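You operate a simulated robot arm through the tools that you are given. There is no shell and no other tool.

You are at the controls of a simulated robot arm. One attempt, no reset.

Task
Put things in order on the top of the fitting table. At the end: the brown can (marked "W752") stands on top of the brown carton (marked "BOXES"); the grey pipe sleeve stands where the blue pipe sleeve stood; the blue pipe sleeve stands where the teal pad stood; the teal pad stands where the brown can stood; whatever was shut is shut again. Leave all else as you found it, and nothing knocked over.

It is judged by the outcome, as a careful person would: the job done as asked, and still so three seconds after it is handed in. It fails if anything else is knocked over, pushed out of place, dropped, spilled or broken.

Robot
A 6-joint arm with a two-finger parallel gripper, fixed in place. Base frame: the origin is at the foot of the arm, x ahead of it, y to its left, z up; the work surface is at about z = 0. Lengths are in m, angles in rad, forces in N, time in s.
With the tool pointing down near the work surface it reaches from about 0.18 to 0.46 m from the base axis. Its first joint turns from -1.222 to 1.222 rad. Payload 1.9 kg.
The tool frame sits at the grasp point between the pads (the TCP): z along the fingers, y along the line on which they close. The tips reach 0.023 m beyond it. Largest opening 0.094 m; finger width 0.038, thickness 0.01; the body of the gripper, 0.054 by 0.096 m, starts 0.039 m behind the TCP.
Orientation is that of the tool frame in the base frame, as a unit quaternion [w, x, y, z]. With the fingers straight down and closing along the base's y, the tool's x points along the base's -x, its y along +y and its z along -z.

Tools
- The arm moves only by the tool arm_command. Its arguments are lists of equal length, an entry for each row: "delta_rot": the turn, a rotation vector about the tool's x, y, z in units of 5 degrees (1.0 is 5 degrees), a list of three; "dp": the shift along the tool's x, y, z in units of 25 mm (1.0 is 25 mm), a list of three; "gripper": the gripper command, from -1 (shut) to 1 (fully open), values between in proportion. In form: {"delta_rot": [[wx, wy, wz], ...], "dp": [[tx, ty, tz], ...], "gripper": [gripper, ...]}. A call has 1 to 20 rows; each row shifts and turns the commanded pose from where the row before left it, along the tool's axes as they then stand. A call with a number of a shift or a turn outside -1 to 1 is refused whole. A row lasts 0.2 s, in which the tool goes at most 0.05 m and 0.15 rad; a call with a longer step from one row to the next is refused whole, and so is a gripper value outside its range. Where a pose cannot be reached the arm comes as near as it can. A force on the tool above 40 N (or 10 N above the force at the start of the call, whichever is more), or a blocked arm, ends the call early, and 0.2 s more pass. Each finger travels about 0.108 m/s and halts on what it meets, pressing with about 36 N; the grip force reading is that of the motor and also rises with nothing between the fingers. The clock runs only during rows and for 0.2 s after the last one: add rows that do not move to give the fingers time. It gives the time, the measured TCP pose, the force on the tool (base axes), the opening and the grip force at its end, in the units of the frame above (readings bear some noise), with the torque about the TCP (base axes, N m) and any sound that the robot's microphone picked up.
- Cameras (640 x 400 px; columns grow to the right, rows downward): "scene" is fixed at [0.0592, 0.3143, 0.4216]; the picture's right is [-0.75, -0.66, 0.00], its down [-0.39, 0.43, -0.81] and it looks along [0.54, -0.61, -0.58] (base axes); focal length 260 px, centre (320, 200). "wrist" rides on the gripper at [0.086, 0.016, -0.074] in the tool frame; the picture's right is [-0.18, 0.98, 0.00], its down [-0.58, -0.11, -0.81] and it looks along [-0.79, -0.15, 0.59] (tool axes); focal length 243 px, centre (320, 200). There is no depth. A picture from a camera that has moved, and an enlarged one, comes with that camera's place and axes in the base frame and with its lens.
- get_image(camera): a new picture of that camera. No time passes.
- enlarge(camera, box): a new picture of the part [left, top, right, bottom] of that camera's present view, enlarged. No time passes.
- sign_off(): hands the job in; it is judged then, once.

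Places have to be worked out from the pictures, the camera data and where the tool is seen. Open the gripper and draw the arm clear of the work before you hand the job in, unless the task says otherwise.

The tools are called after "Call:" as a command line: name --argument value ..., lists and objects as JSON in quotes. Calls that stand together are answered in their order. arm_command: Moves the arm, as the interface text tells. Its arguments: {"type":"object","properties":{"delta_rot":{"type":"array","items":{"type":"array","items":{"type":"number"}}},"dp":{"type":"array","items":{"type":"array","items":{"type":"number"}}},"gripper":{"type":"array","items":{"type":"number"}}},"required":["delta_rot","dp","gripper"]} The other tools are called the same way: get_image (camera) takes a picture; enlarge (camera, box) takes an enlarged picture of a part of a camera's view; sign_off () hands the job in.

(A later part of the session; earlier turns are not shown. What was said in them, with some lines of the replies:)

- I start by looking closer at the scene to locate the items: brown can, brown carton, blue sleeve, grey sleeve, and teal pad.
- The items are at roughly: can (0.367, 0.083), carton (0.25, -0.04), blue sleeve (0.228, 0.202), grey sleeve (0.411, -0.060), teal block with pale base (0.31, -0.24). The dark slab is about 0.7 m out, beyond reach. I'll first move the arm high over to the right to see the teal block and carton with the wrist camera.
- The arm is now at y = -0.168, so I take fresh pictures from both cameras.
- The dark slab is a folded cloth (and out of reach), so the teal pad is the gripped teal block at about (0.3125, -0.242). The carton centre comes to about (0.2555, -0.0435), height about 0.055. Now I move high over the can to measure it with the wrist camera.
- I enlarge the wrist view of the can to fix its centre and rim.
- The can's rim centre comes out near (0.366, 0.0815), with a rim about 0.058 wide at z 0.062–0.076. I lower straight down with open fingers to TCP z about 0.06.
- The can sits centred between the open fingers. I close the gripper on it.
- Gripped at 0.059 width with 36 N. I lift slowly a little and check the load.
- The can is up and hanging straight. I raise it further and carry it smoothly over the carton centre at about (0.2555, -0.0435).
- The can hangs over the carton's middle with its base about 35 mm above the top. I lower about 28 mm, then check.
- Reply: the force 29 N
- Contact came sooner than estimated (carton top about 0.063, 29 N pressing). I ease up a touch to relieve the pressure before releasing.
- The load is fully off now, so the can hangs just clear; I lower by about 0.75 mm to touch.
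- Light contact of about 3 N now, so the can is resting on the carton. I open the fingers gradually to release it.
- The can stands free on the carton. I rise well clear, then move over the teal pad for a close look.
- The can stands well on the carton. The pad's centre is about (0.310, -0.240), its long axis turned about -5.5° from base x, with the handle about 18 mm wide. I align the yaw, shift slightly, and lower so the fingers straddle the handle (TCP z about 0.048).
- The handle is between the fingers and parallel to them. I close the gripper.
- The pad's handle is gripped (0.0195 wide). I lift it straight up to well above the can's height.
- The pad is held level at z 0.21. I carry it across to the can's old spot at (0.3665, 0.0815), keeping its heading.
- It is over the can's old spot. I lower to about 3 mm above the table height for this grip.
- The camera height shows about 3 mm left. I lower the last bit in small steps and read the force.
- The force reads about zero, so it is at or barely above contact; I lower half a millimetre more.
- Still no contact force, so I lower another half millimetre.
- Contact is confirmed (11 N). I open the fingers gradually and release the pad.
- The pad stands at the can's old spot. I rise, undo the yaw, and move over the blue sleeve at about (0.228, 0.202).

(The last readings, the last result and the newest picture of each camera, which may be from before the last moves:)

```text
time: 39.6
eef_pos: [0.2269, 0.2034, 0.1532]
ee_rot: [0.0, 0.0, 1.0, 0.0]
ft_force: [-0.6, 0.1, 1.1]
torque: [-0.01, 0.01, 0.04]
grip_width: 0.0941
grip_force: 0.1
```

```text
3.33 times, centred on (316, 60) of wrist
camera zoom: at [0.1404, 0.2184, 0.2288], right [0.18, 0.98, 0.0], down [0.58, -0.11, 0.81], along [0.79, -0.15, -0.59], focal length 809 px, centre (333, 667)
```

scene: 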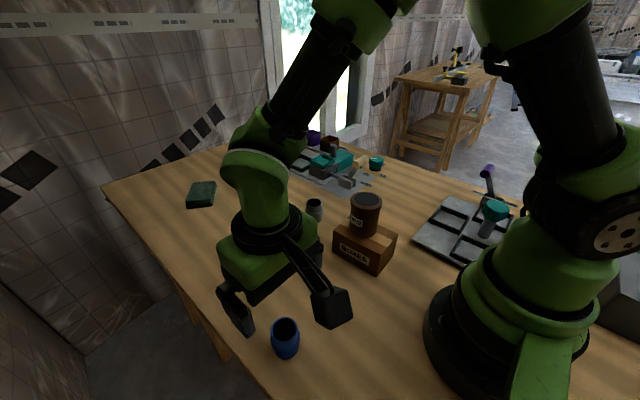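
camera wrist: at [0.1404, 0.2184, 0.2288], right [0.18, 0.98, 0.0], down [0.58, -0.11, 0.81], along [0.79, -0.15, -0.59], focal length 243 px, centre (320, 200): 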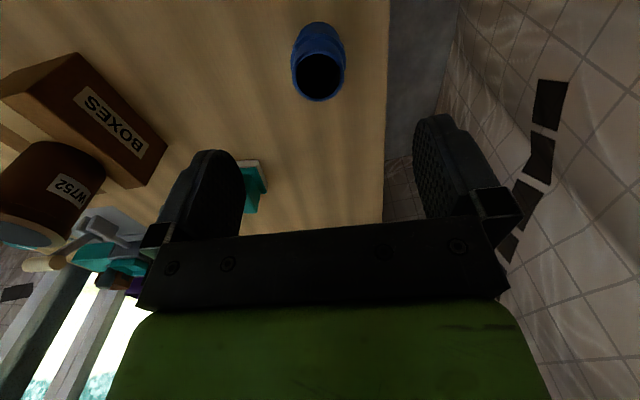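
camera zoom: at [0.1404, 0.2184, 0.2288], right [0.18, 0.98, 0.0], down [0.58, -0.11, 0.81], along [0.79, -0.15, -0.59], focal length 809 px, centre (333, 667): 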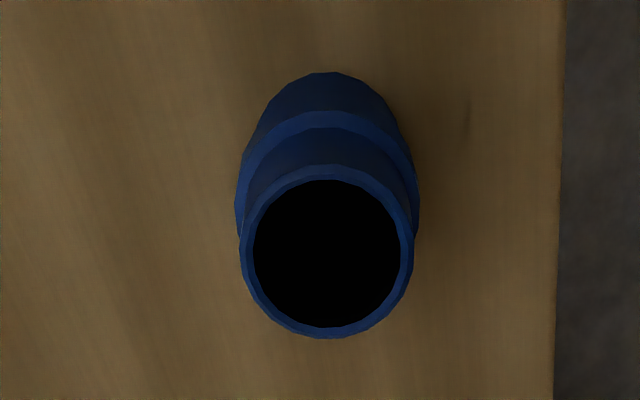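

The blue sleeve's centre is about (0.2265, 0.201), height about 0.055, and it lies between the fingers. I lower to TCP z about 0.035.

Call:
arm_command --delta_rot '[[0, 0, 0], [0, 0, 0], [0, 0, 0], [0, 0, 0], [0, 0, 0], [0, 0, 0], [0, 0, 0], [0, 0, 0], [0, 0, 0]]' --dp '[[0, -0.05, 0.59], [0, 0, 0.59], [0, 0, 0.59], [0, 0, 0.59], [0, 0, 0.59], [0, 0, 0.59], [0, 0, 0.59], [0, 0, 0.59], [0, 0, 0]]' --gripper '[1, 1, 1, 1, 1, 1, 1, 1, 1]'

Call:
get_image --camera "wrist"

Call:
enlarge --camera "scene" --box '[200, 240, 360, 400]'

```text
time: 41.6
eef_pos: [0.2266, 0.2016, 0.0356]
ee_rot: [0.0, 0.0, 1.0, 0.0]
ft_force: [0.3, -0.8, 0.6]
torque: [0.02, -0.01, 0.03]
grip_width: 0.0941
grip_force: 0.0
```

```text
taken
camera wrist: at [0.14, 0.2173, 0.1099], right [0.18, 0.98, 0.0], down [0.58, -0.11, 0.81], along [0.79, -0.15, -0.59], focal length 243 px, centre (320, 200)
```

wrist: 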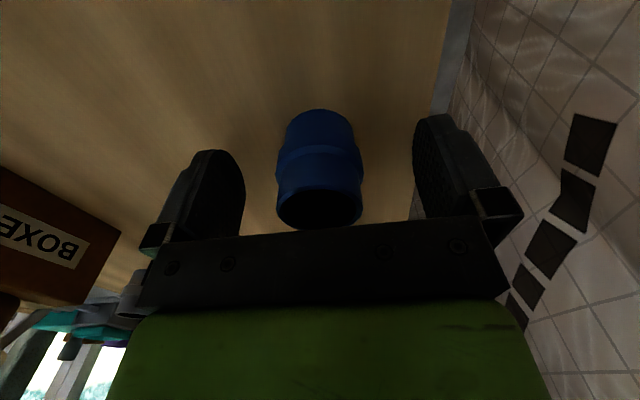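

```text
2.50 times, centred on (280, 320) of scene
camera zoom: at [0.0592, 0.3143, 0.4216], right [-0.75, -0.66, 0.0], down [-0.39, 0.43, -0.81], along [0.54, -0.61, -0.58], focal length 651 px, centre (420, -100)
```

zoom: 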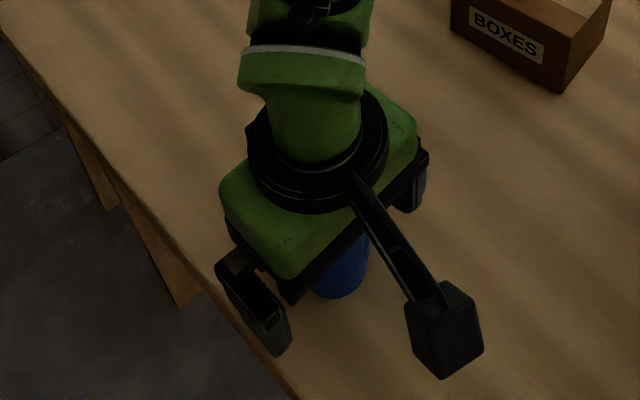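

The sleeve is centred between the fingers with clearance all round. I close on it.

Call:
arm_command --delta_rot '[[0, 0, 0], [0, 0, 0], [0, 0, 0], [0, 0, 0], [0, 0, 0]]' --dp '[[0, 0, 0], [0, 0, 0], [0, 0, 0], [0, 0, 0], [0, 0, 0]]' --gripper '[0.4, 0, -1, -1, -1]'

Call:
get_image --camera "wrist"

```text
time: 42.8
eef_pos: [0.2271, 0.2006, 0.0359]
ee_rot: [0.001, 0.0, 1.0, 0.0]
ft_force: [-0.1, 0.1, -0.1]
torque: [-0.04, 0.01, 0.0]
grip_width: 0.0423
grip_force: 36.2
```

```text
taken
camera wrist: at [0.14, 0.2172, 0.1101], right [0.18, 0.98, 0.0], down [0.58, -0.11, 0.81], along [0.79, -0.15, -0.59], focal length 243 px, centre (320, 200)
```

wrist: 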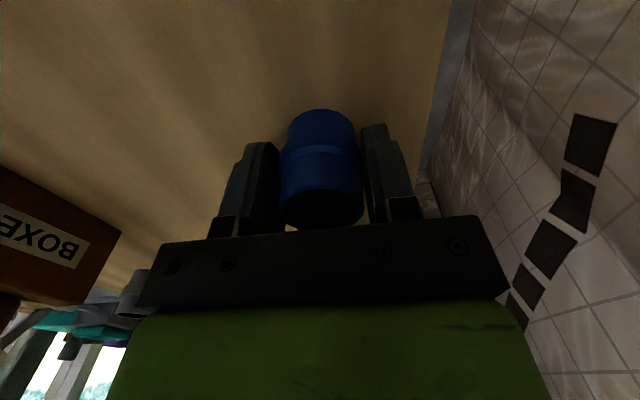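

Gripped at 0.042 width; blue's spot is at about (0.227, 0.201). I lift it to about z 0.235 so it clears the can on the carton.

Call:
arm_command --delta_rot '[[0, 0, 0], [0, 0, 0], [0, 0, 0], [0, 0, 0], [0, 0, 0], [0, 0, 0], [0, 0, 0], [0, 0, 0], [0, 0, 0], [0, 0, 0], [0, 0, 0]]' --dp '[[0, 0, -0.2], [0, 0, -0.5], [0, 0, -0.9], [0, 0, -1], [0, 0, -1], [0, 0, -1], [0, 0, -1], [0, 0, -1], [0, 0, -1], [0, 0, -0.4], [0, 0, 0]]' --gripper '[-1, -1, -1, -1, -1, -1, -1, -1, -1, -1, -1]'

Call:
get_image --camera "wrist"

Call:
get_image --camera "scene"

```text
time: 45.2
eef_pos: [0.2269, 0.2012, 0.2361]
ee_rot: [0.0, 0.0, 1.0, 0.0]
ft_force: [0.6, 0.6, 0.0]
torque: [-0.02, 0.0, 0.01]
grip_width: 0.0425
grip_force: 36.0
```

```text
taken
camera wrist: at [0.1404, 0.2167, 0.3106], right [0.18, 0.98, 0.0], down [0.58, -0.11, 0.81], along [0.79, -0.15, -0.59], focal length 243 px, centre (320, 200)
```

wrist: 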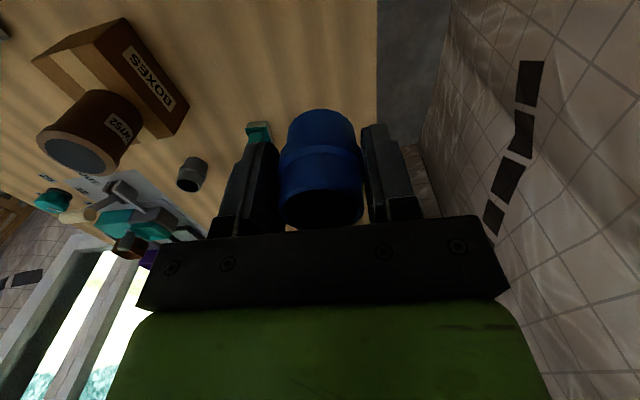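

```text
taken
```

scene: 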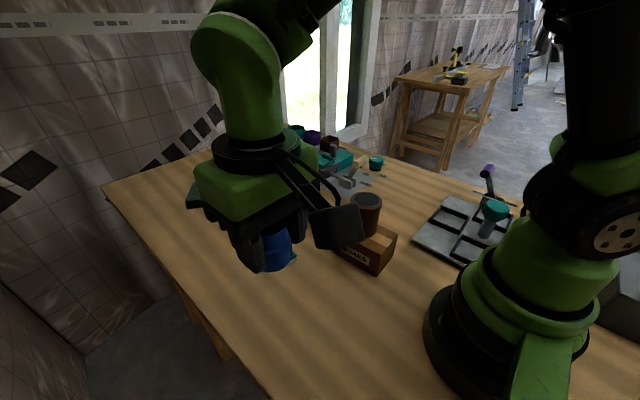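

The sleeve hangs well. I carry it over to the pad's old spot at (0.3105, -0.240), passing above the can with about 6 cm to spare.

Call:
arm_command --delta_rot '[[0, 0, 0], [0, 0, 0], [0, 0, 0], [0, 0, 0], [0, 0, 0], [0, 0, 0], [0, 0, 0], [0, 0, 0], [0, 0, 0], [0, 0, 0], [0, 0, 0], [0, 0, 0], [0, 0, 0], [0, 0, 0], [0, 0, 0], [0, 0, 0], [0, 0, 0], [0, 0, 0], [0, 0, 0], [0, 0, 0]]' --dp '[[-0.167, -0.5, 0], [-0.167, -0.93, 0], [-0.167, -0.93, 0], [-0.167, -0.93, 0], [-0.167, -0.93, 0], [-0.167, -0.93, 0], [-0.167, -0.93, 0], [-0.167, -0.93, 0], [-0.167, -0.93, 0], [-0.167, -0.93, 0], [-0.167, -0.93, 0], [-0.167, -0.93, 0], [-0.167, -0.93, 0], [-0.167, -0.93, 0], [-0.167, -0.93, 0], [-0.167, -0.93, 0], [-0.167, -0.93, 0], [-0.167, -0.93, 0], [-0.167, -0.93, 0], [-0.167, -0.41, 0]]' --gripper '[-1, -1, -1, -1, -1, -1, -1, -1, -1, -1, -1, -1, -1, -1, -1, -1, -1, -1, -1, -1]'

Call:
get_image --camera "wrist"

Call:
get_image --camera "scene"

```text
time: 49.4
eef_pos: [0.3109, -0.2401, 0.236]
ee_rot: [0.001, 0.0, 1.0, 0.001]
ft_force: [0.2, 0.0, 0.2]
torque: [0.0, 0.04, 0.01]
grip_width: 0.0421
grip_force: 36.1
```

```text
taken
camera wrist: at [0.224, -0.2234, 0.3102], right [0.18, 0.98, 0.0], down [0.58, -0.11, 0.81], along [0.79, -0.15, -0.59], focal length 243 px, centre (320, 200)
```

wrist: 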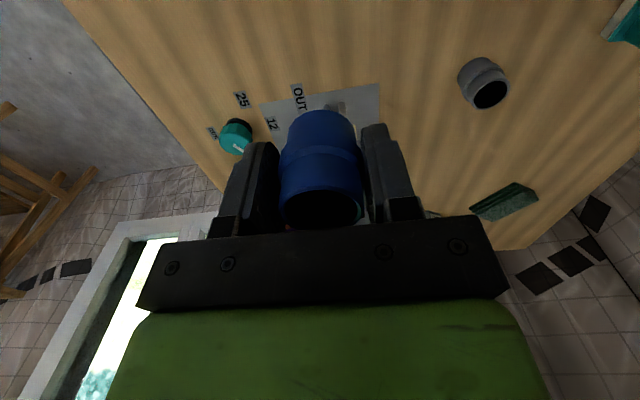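

```text
taken
```

scene: 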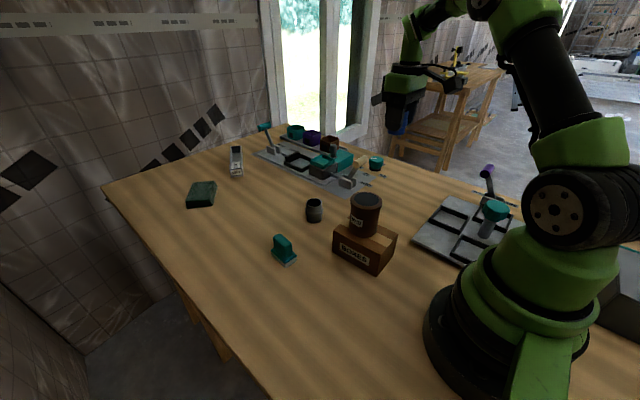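

Over the pad's old spot. I lower to about 3 mm above touch-down (camera height then about 0.113).

Call:
arm_command --delta_rot '[[0, 0, 0], [0, 0, 0], [0, 0, 0], [0, 0, 0], [0, 0, 0], [0, 0, 0], [0, 0, 0], [0, 0, 0], [0, 0, 0], [0, 0, 0], [0, 0, 0]]' --dp '[[0, 0, 0.5], [0, 0, 0.9], [0, 0, 0.9], [0, 0, 0.9], [0, 0, 0.9], [0, 0, 0.9], [0, 0, 0.9], [0, 0, 0.9], [0, 0, 0.7], [0, 0, 0.38], [0, 0, 0]]' --gripper '[-1, -1, -1, -1, -1, -1, -1, -1, -1, -1, -1]'

Call:
get_image --camera "wrist"

```text
time: 51.8
eef_pos: [0.3105, -0.2401, 0.0376]
ee_rot: [0.0, 0.0, 1.0, 0.0]
ft_force: [0.6, 0.0, -0.3]
torque: [0.03, 0.01, 0.01]
grip_width: 0.0422
grip_force: 35.8
```

```text
taken
camera wrist: at [0.2244, -0.2231, 0.1127], right [0.18, 0.98, 0.0], down [0.58, -0.11, 0.81], along [0.79, -0.15, -0.59], focal length 243 px, centre (320, 200)
```

wrist: 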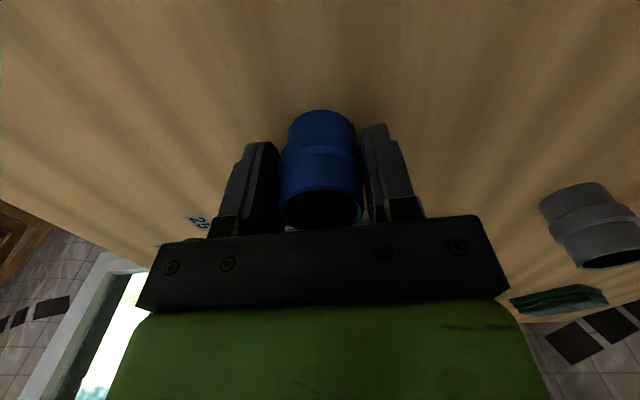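

About 2.6 mm remain; I lower in small steps down to contact.

Call:
arm_command --delta_rot '[[0, 0, 0], [0, 0, 0], [0, 0, 0], [0, 0, 0]]' --dp '[[0, 0, 0.05], [0, 0, 0.03], [0, 0, 0.02], [0, 0, 0]]' --gripper '[-1, -1, -1, -1]'

```text
time: 52.8
eef_pos: [0.3098, -0.2401, 0.0372]
ee_rot: [0.0, 0.001, 1.0, 0.0]
ft_force: [-0.5, 0.3, -0.5]
torque: [0.0, 0.02, 0.02]
grip_width: 0.0424
grip_force: 36.4
```

No contact yet, so I go down another half millimetre.

Call:
arm_command --delta_rot '[[0, 0, 0], [0, 0, 0]]' --dp '[[0, 0, 0.02], [0, 0, 0]]' --gripper '[-1, -1]'

```text
time: 53.4
eef_pos: [0.311, -0.2402, 0.0363]
ee_rot: [-0.001, 0.0, 1.0, -0.001]
ft_force: [-0.3, 0.5, 0.5]
torque: [-0.03, 0.05, -0.04]
grip_width: 0.042
grip_force: 36.4
```

Force is just turning upward; one more small step to confirm contact.

Call:
arm_command --delta_rot '[[0, 0, 0], [0, 0, 0]]' --dp '[[0, 0, 0.016], [0, 0, 0]]' --gripper '[-1, -1]'

```text
time: 54.0
eef_pos: [0.3106, -0.2398, 0.0362]
ee_rot: [0.001, 0.0, 1.0, 0.0]
ft_force: [-1.7, 0.4, 6.4]
torque: [-0.07, 0.01, 0.0]
grip_width: 0.0425
grip_force: 35.9
```

Contact at 6 N, so the blue sleeve stands on the table. I release it gradually.

Call:
arm_command --delta_rot '[[0, 0, 0], [0, 0, 0], [0, 0, 0], [0, 0, 0], [0, 0, 0], [0, 0, 0]]' --dp '[[0, 0, 0], [0, 0, 0], [0, 0, 0], [0, 0, 0], [0, 0, 0], [0, 0, 0]]' --gripper '[-0.08, 0, 0.15, 0.5, 0.9, 1]'

Call:
get_image --camera "wrist"

```text
time: 55.4
eef_pos: [0.3115, -0.24, 0.0353]
ee_rot: [0.0, 0.001, 1.0, 0.0]
ft_force: [0.3, 0.1, 0.2]
torque: [-0.01, -0.02, -0.01]
grip_width: 0.0938
grip_force: 0.0
```

```text
taken
camera wrist: at [0.2244, -0.2231, 0.1097], right [0.18, 0.98, 0.0], down [0.58, -0.11, 0.81], along [0.79, -0.15, -0.59], focal length 243 px, centre (320, 200)
```

wrist: 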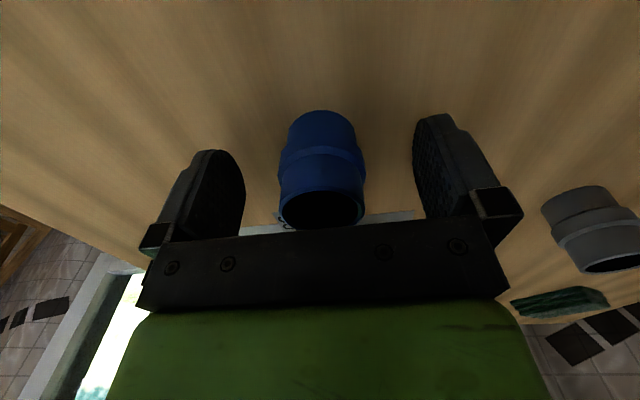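

The blue sleeve stands on the pad's old spot. I rise clear and move over to the grey sleeve at about (0.411, -0.060).

Call:
arm_command --delta_rot '[[0, 0, 0], [0, 0, 0], [0, 0, 0], [0, 0, 0], [0, 0, 0], [0, 0, 0], [0, 0, 0], [0, 0, 0], [0, 0, 0], [0, 0, 0], [0, 0, 0], [0, 0, 0], [0, 0, 0], [0, 0, 0], [0, 0, 0]]' --dp '[[0, 0, -0.3], [0, 0, -0.7], [0, 0, -1], [0, 0, -1], [0, 0, -1], [0, 0, -1], [-0.5, 0.9, 0], [-0.5, 0.9, 0], [-0.5, 0.9, 0], [-0.5, 0.9, 0], [-0.5, 0.9, 0], [-0.5, 0.9, 0], [-0.5, 0.9, 0], [-0.5, 0.9, 0], [0, 0, 0]]' --gripper '[1, 1, 1, 1, 1, 1, 1, 1, 1, 1, 1, 1, 1, 1, 1]'

Call:
get_image --camera "wrist"

Call:
get_image --camera "scene"

Call:
enlarge --camera "wrist" --box '[220, 0, 412, 120]'

```text
time: 58.6
eef_pos: [0.4114, -0.0583, 0.1601]
ee_rot: [0.001, 0.001, 1.0, 0.0]
ft_force: [-0.5, -0.3, -0.7]
torque: [-0.02, 0.01, 0.0]
grip_width: 0.094
grip_force: 0.0
```

```text
taken
camera wrist: at [0.3243, -0.0424, 0.2338], right [0.18, 0.98, 0.0], down [0.58, -0.11, 0.81], along [0.79, -0.15, -0.59], focal length 243 px, centre (320, 200)
```

wrist: 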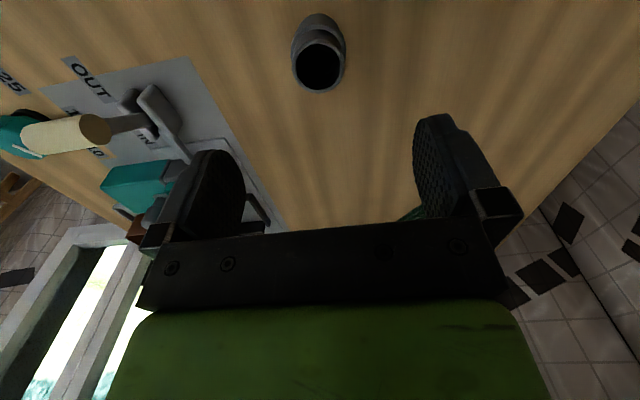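

```text
taken
```

scene: 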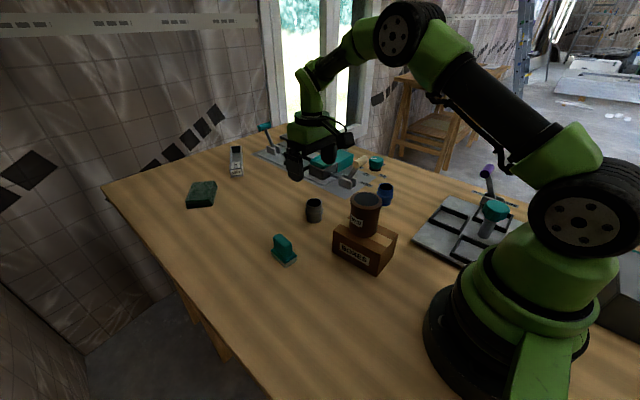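

```text
3.33 times, centred on (316, 60) of wrist
camera zoom: at [0.3243, -0.0424, 0.2338], right [0.18, 0.98, 0.0], down [0.58, -0.11, 0.81], along [0.79, -0.15, -0.59], focal length 809 px, centre (333, 667)
```

zoom: 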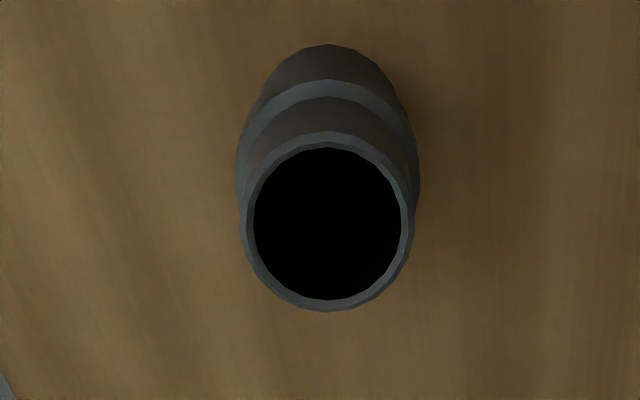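

The grey sleeve's centre is about (0.407, -0.0595), same shape as the blue one, with the fixture's edge at y about -0.18, clear of the fingers. I shift slightly and lower to the same grip height.

Call:
arm_command --delta_rot '[[0, 0, 0], [0, 0, 0], [0, 0, 0], [0, 0, 0], [0, 0, 0], [0, 0, 0], [0, 0, 0], [0, 0, 0], [0, 0, 0]]' --dp '[[0.14, -0.04, 0.55], [0, 0, 0.63], [0, 0, 0.63], [0, 0, 0.63], [0, 0, 0.63], [0, 0, 0.63], [0, 0, 0.63], [0, 0, 0.6], [0, 0, 0]]' --gripper '[1, 1, 1, 1, 1, 1, 1, 1, 1]'

Call:
get_image --camera "wrist"

Call:
enlarge --camera "scene" --box '[240, 120, 400, 260]'

```text
time: 60.6
eef_pos: [0.407, -0.0607, 0.0373]
ee_rot: [0.0, 0.0, 1.0, -0.001]
ft_force: [0.3, -0.6, 0.2]
torque: [0.01, 0.0, 0.0]
grip_width: 0.094
grip_force: 0.0
```

```text
taken
camera wrist: at [0.3212, -0.0444, 0.1116], right [0.18, 0.98, 0.0], down [0.58, -0.11, 0.81], along [0.79, -0.15, -0.59], focal length 243 px, centre (320, 200)
```

wrist: 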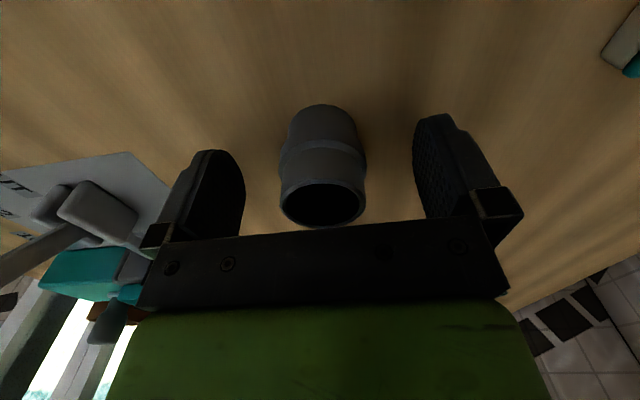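

```text
2.86 times, centred on (320, 190) of scene
camera zoom: at [0.0592, 0.3143, 0.4216], right [-0.75, -0.66, 0.0], down [-0.39, 0.43, -0.81], along [0.54, -0.61, -0.58], focal length 744 px, centre (320, 229)
```

zoom: 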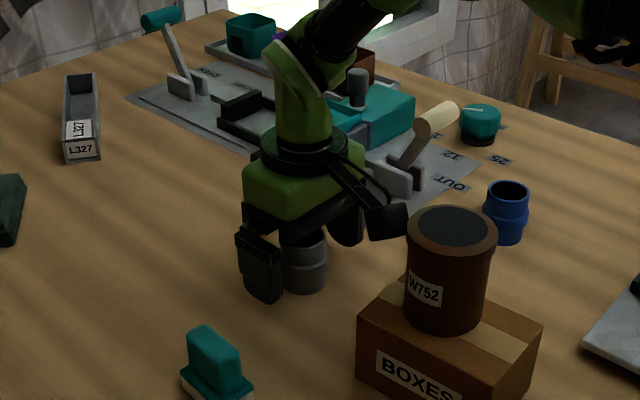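

The grey sleeve is centred between the fingers, and the camera housing still clears the can. I close on it.

Call:
arm_command --delta_rot '[[0, 0, 0], [0, 0, 0], [0, 0, 0], [0, 0, 0], [0, 0, 0]]' --dp '[[0, 0, 0], [0, 0, 0], [0, 0, 0], [0, 0, 0], [0, 0, 0]]' --gripper '[0.4, 0, -1, -1, -1]'

Call:
get_image --camera "wrist"

```text
time: 61.8
eef_pos: [0.4083, -0.0608, 0.0375]
ee_rot: [0.0, 0.0, 1.0, 0.0]
ft_force: [-0.3, 1.2, -0.4]
torque: [-0.01, 0.02, 0.01]
grip_width: 0.0421
grip_force: 36.0
```

```text
taken
camera wrist: at [0.3212, -0.0444, 0.1118], right [0.18, 0.98, 0.0], down [0.58, -0.11, 0.81], along [0.79, -0.15, -0.59], focal length 243 px, centre (320, 200)
```

wrist: 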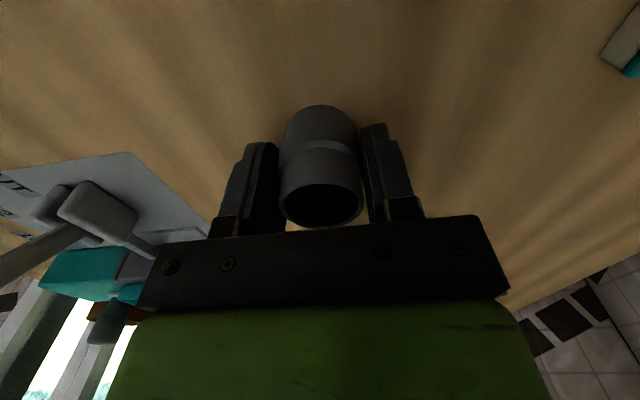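

Gripped at 0.042 width. I lift the grey sleeve straight up to about z 0.205.

Call:
arm_command --delta_rot '[[0, 0, 0], [0, 0, 0], [0, 0, 0], [0, 0, 0], [0, 0, 0], [0, 0, 0], [0, 0, 0], [0, 0, 0], [0, 0, 0]]' --dp '[[0, 0, -0.2], [0, 0, -0.5], [0, 0, -0.9], [0, 0, -1], [0, 0, -1], [0, 0, -1], [0, 0, -1], [0, 0, -1], [0, 0, 0]]' --gripper '[-1, -1, -1, -1, -1, -1, -1, -1, -1]'

Call:
get_image --camera "wrist"

Call:
get_image --camera "scene"

```text
time: 63.8
eef_pos: [0.4075, -0.0599, 0.2019]
ee_rot: [0.0, 0.0, 1.0, 0.0]
ft_force: [0.5, 0.6, -0.6]
torque: [0.03, 0.01, -0.01]
grip_width: 0.0419
grip_force: 35.5
```

```text
taken
camera wrist: at [0.3211, -0.0441, 0.2763], right [0.18, 0.98, 0.0], down [0.58, -0.11, 0.81], along [0.79, -0.15, -0.59], focal length 243 px, centre (320, 200)
```

wrist: 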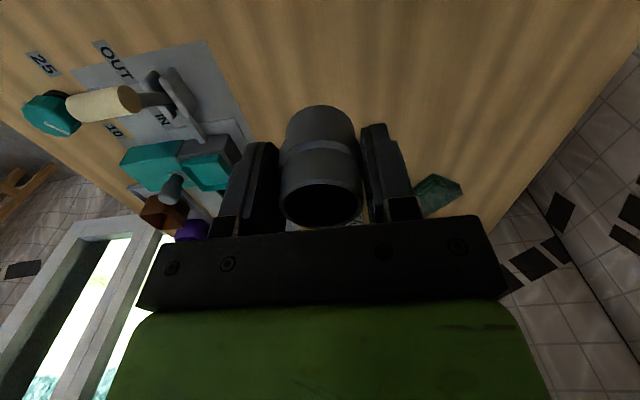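

```text
taken
```

scene: 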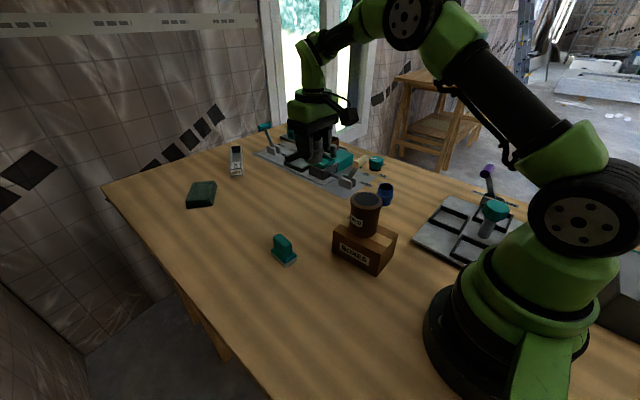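

All in order. I carry the grey sleeve over to the blue sleeve's old spot at (0.226, 0.201).

Call:
arm_command --delta_rot '[[0, 0, 0], [0, 0, 0], [0, 0, 0], [0, 0, 0], [0, 0, 0], [0, 0, 0], [0, 0, 0], [0, 0, 0], [0, 0, 0], [0, 0, 0], [0, 0, 0], [0, 0, 0], [0, 0, 0], [0, 0, 0], [0, 0, 0], [0, 0, 0]]' --dp '[[0.3, 0.43, 0], [0.518, 0.747, 0], [0.518, 0.747, 0], [0.518, 0.747, 0], [0.518, 0.747, 0], [0.518, 0.747, 0], [0.518, 0.747, 0], [0.518, 0.747, 0], [0.518, 0.747, 0], [0.518, 0.747, 0], [0.518, 0.747, 0], [0.518, 0.747, 0], [0.518, 0.747, 0], [0.518, 0.747, 0], [0.216, 0.31, 0], [0, 0, 0]]' --gripper '[-1, -1, -1, -1, -1, -1, -1, -1, -1, -1, -1, -1, -1, -1, -1, -1]'

Call:
get_image --camera "wrist"

Call:
get_image --camera "scene"

```text
time: 67.2
eef_pos: [0.225, 0.2018, 0.2009]
ee_rot: [0.0, 0.0, 1.0, 0.0]
ft_force: [0.1, 0.3, 0.3]
torque: [-0.01, 0.02, -0.01]
grip_width: 0.0418
grip_force: 35.5
```

```text
taken
camera wrist: at [0.1386, 0.2179, 0.2763], right [0.18, 0.98, 0.0], down [0.58, -0.11, 0.81], along [0.79, -0.15, -0.59], focal length 243 px, centre (320, 200)
```

wrist: 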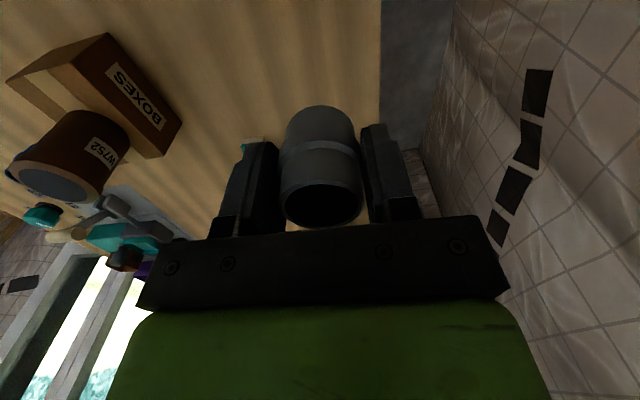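

```text
taken
```

scene: 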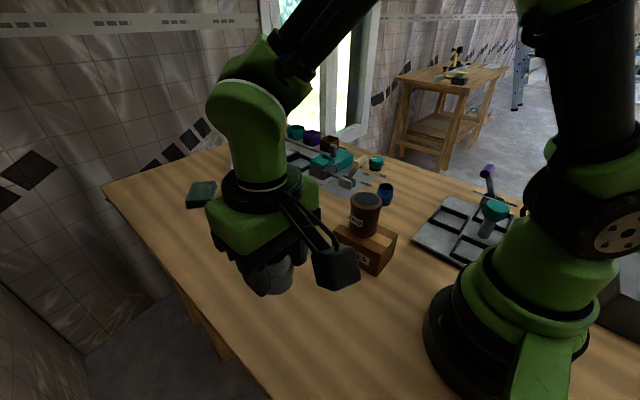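

The position is within 1.5 mm; I make that small correction while lowering to about 3 mm above touch-down.

Call:
arm_command --delta_rot '[[0, 0, 0], [0, 0, 0], [0, 0, 0], [0, 0, 0], [0, 0, 0], [0, 0, 0], [0, 0, 0], [0, 0, 0], [0, 0, 0], [0, 0, 0]]' --dp '[[-0.08, -0.03, 0.4], [0, 0, 0.8], [0, 0, 0.8], [0, 0, 0.8], [0, 0, 0.8], [0, 0, 0.8], [0, 0, 0.8], [0, 0, 0.8], [0, 0, 0.45], [0, 0, 0]]' --gripper '[-1, -1, -1, -1, -1, -1, -1, -1, -1, -1]'

Call:
get_image --camera "wrist"

```text
time: 69.4
eef_pos: [0.2277, 0.1997, 0.0398]
ee_rot: [-0.001, 0.0, 1.0, 0.0]
ft_force: [-0.8, -0.1, -0.1]
torque: [0.06, 0.02, -0.01]
grip_width: 0.042
grip_force: 35.9
```

```text
taken
camera wrist: at [0.1412, 0.2166, 0.1153], right [0.18, 0.98, 0.0], down [0.58, -0.11, 0.81], along [0.79, -0.15, -0.59], focal length 243 px, centre (320, 200)
```

wrist: 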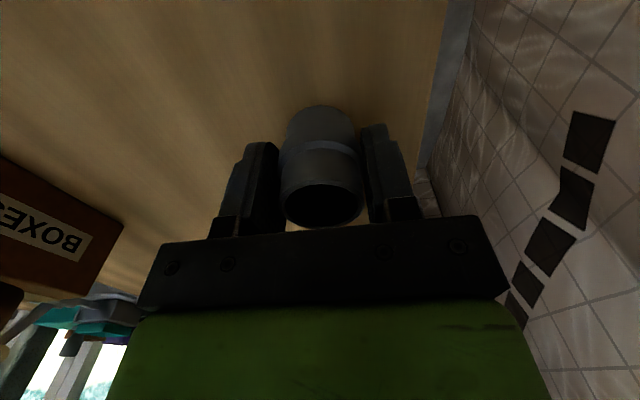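

About 3.5 mm remain. I lower in small steps.

Call:
arm_command --delta_rot '[[0, 0, 0], [0, 0, 0], [0, 0, 0], [0, 0, 0]]' --dp '[[0, 0, 0.06], [0, 0, 0.04], [0, 0, 0.02], [0, 0, 0]]' --gripper '[-1, -1, -1, -1]'

```text
time: 70.4
eef_pos: [0.2281, 0.201, 0.0382]
ee_rot: [0.001, 0.0, 1.0, 0.0]
ft_force: [0.6, 0.1, 0.1]
torque: [0.0, 0.0, -0.03]
grip_width: 0.042
grip_force: 35.8
```

No contact yet; another half millimetre down.

Call:
arm_command --delta_rot '[[0, 0, 0], [0, 0, 0]]' --dp '[[0, 0, 0.02], [0, 0, 0]]' --gripper '[-1, -1]'

```text
time: 71.0
eef_pos: [0.2269, 0.2008, 0.0377]
ee_rot: [0.001, 0.0, 1.0, 0.0]
ft_force: [1.1, 0.6, -0.3]
torque: [-0.01, 0.03, 0.0]
grip_width: 0.0419
grip_force: 35.5
```

Still no contact; one more half-millimetre step.

Call:
arm_command --delta_rot '[[0, 0, 0], [0, 0, 0]]' --dp '[[0, 0, 0.02], [0, 0, 0]]' --gripper '[-1, -1]'

```text
time: 71.6
eef_pos: [0.2285, 0.2006, 0.0376]
ee_rot: [0.001, -0.001, 1.0, 0.0]
ft_force: [-2.3, -0.8, 9.0]
torque: [0.07, 0.04, -0.01]
grip_width: 0.042
grip_force: 35.8
```

Contact at 9 N; the grey sleeve is on the table. I release it gradually.

Call:
arm_command --delta_rot '[[0, 0, 0], [0, 0, 0], [0, 0, 0], [0, 0, 0], [0, 0, 0], [0, 0, 0]]' --dp '[[0, 0, 0], [0, 0, 0], [0, 0, 0], [0, 0, 0], [0, 0, 0], [0, 0, 0]]' --gripper '[-0.08, 0, 0.15, 0.5, 0.9, 1]'

Call:
get_image --camera "wrist"

```text
time: 73.0
eef_pos: [0.2285, 0.2005, 0.0359]
ee_rot: [0.001, -0.001, 1.0, 0.001]
ft_force: [-0.2, -0.5, 0.2]
torque: [-0.02, -0.03, 0.01]
grip_width: 0.0941
grip_force: 0.1
```

```text
taken
camera wrist: at [0.1413, 0.2167, 0.1113], right [0.18, 0.98, 0.0], down [0.58, -0.11, 0.81], along [0.79, -0.15, -0.59], focal length 243 px, centre (320, 200)
```

wrist: 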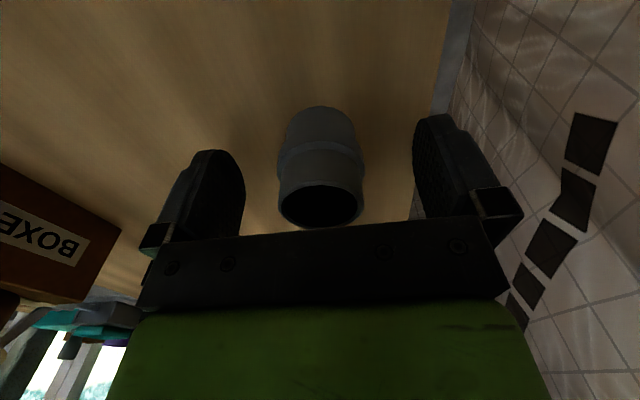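

The grey sleeve stands free. I rise straight up and go back near the starting pose, clear of everything, to check the whole table.

Call:
arm_command --delta_rot '[[0, 0, 0], [0, 0, 0], [0, 0, 0], [0, 0, 0], [0, 0, 0], [0, 0, 0], [0, 0, 0], [0, 0, 0], [0, 0, 0], [0, 0, 0], [0, 0, 0], [0, 0, 0], [0, 0, 0], [0, 0, 0], [0, 0, 0], [0, 0, 0], [0, 0, 0], [0, 0, 0]]' --dp '[[0, 0, -0.3], [0, 0, -0.8], [0, 0, -1], [0, 0, -1], [0, 0, -1], [0, 0, -1], [0, 0, -1], [0, 0, -1], [0, 0, -1], [0, 0, -1], [-0.12, -0.8, 0], [-0.12, -0.8, 0], [-0.12, -0.8, 0], [-0.12, -0.8, 0], [-0.12, -0.8, 0], [-0.12, -0.8, 0], [-0.12, -0.8, 0], [0, 0, 0]]' --gripper '[1, 1, 1, 1, 1, 1, 1, 1, 1, 1, 1, 1, 1, 1, 1, 1, 1, 1]'

Call:
get_image --camera "scene"

Call:
get_image --camera "wrist"

Call:
enlarge --camera "scene" --box '[230, 150, 430, 370]'

```text
time: 76.8
eef_pos: [0.2482, 0.0601, 0.2641]
ee_rot: [0.001, -0.001, 1.0, 0.0]
ft_force: [-1.6, 0.4, -0.5]
torque: [0.0, 0.0, -0.01]
grip_width: 0.094
grip_force: 0.0
```

```text
taken
```

scene: 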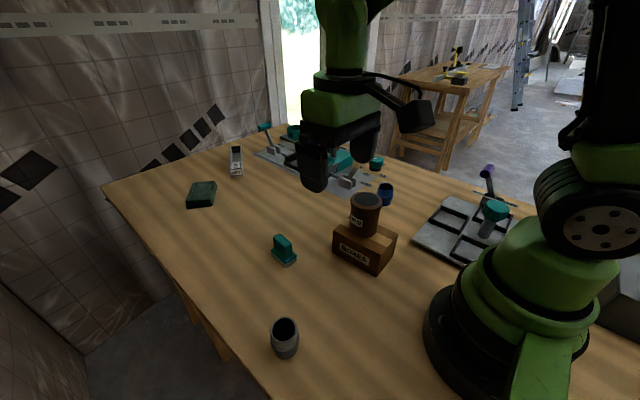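

```text
taken
camera wrist: at [0.1617, 0.0761, 0.3385], right [0.18, 0.98, 0.0], down [0.58, -0.11, 0.81], along [0.79, -0.15, -0.59], focal length 243 px, centre (320, 200)
```

wrist: 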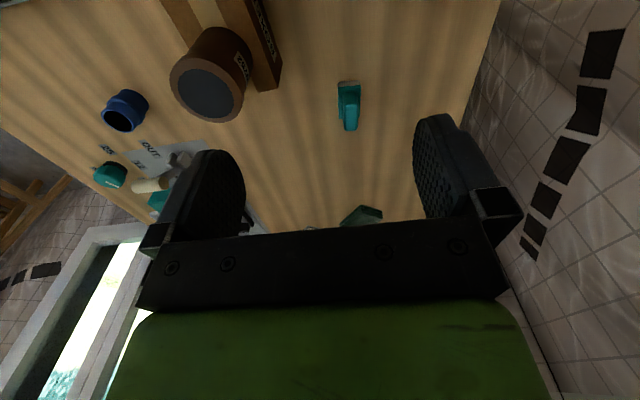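

```text
1.82 times, centred on (330, 260) of scene
camera zoom: at [0.0592, 0.3143, 0.4216], right [-0.75, -0.66, 0.0], down [-0.39, 0.43, -0.81], along [0.54, -0.61, -0.58], focal length 474 px, centre (302, 91)
```

zoom: 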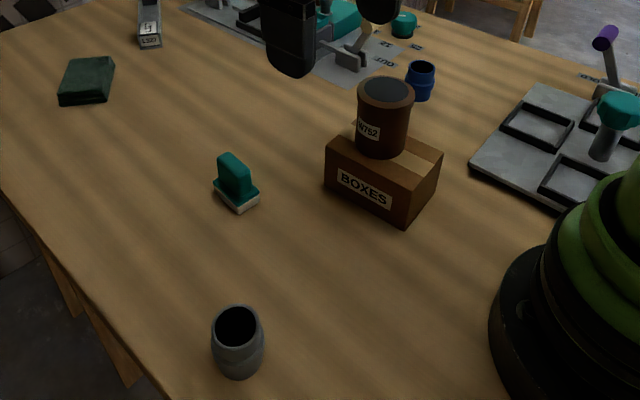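

Everything seems in place. I compare the same enlarged views as at the start to verify that the carton and other items did not shift and placements match.

Call:
enlarge --camera "scene" --box '[160, 120, 420, 280]'

Call:
enlarge --camera "scene" --box '[230, 190, 420, 370]'

Call:
enlarge --camera "scene" --box '[240, 110, 420, 220]'

```text
2.46 times, centred on (290, 200) of scene
camera zoom: at [0.0592, 0.3143, 0.4216], right [-0.75, -0.66, 0.0], down [-0.39, 0.43, -0.81], along [0.54, -0.61, -0.58], focal length 641 px, centre (394, 200)
```

zoom: 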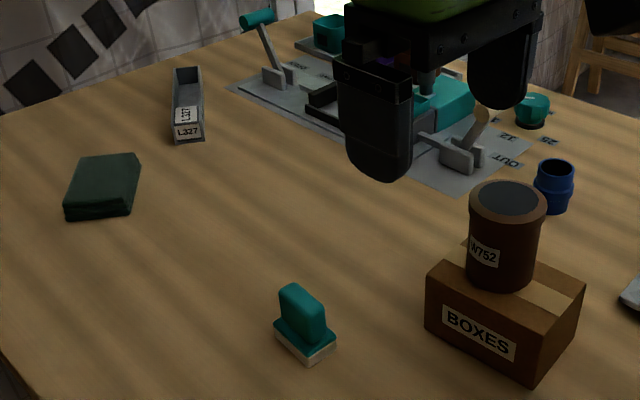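

```text
2.22 times, centred on (325, 280) of scene
camera zoom: at [0.0592, 0.3143, 0.4216], right [-0.75, -0.66, 0.0], down [-0.39, 0.43, -0.81], along [0.54, -0.61, -0.58], focal length 579 px, centre (309, 22)
```

zoom: 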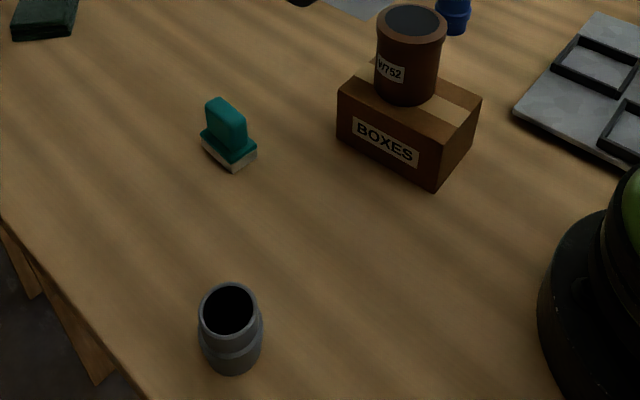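

```text
3.56 times, centred on (330, 165) of scene
camera zoom: at [0.0592, 0.3143, 0.4216], right [-0.75, -0.66, 0.0], down [-0.39, 0.43, -0.81], along [0.54, -0.61, -0.58], focal length 926 px, centre (284, 324)
```

zoom: 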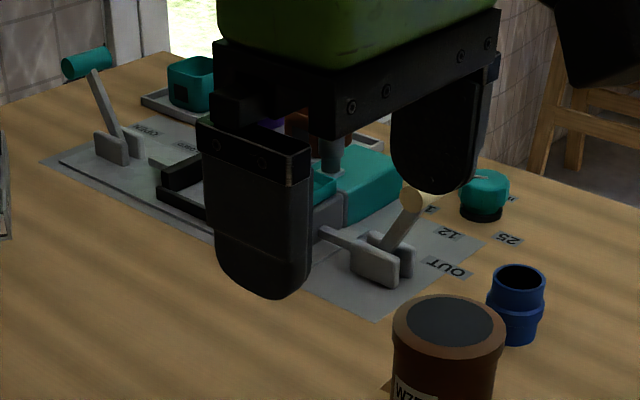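

The carton and all bystanders match the first views, and the can stands on the carton. The grey sleeve is at blue's old spot, blue at the pad's old spot, and the pad at the can's old spot. Nothing was opened, the gripper is open and the arm is clear, so I hand the job in.

Call:
sign_off

```text
The job is handed in.
```

The job is handed in, and everything is where you asked. I compared the final scene pictures with the ones from the start.

- **Brown can "W752":** stands on top of the brown carton "BOXES", near its centre.
- **Grey pipe sleeve:** stands where the blue pipe sleeve stood.
- **Blue pipe sleeve:** stands where the teal pad stood.
- **Teal pad:** stands where the brown can stood. I took the pad to be the teal block with the handle and pale base, because the dark slab is a folded cloth and lies out of reach.

While I was setting the can down it pressed on the carton with about 29 N for a moment. I eased off before releasing, and the carton did not move.

I opened nothing, so there was nothing to shut again. Nothing was knocked over, and the other items look unmoved. I left the arm near its starting pose with the gripper open.
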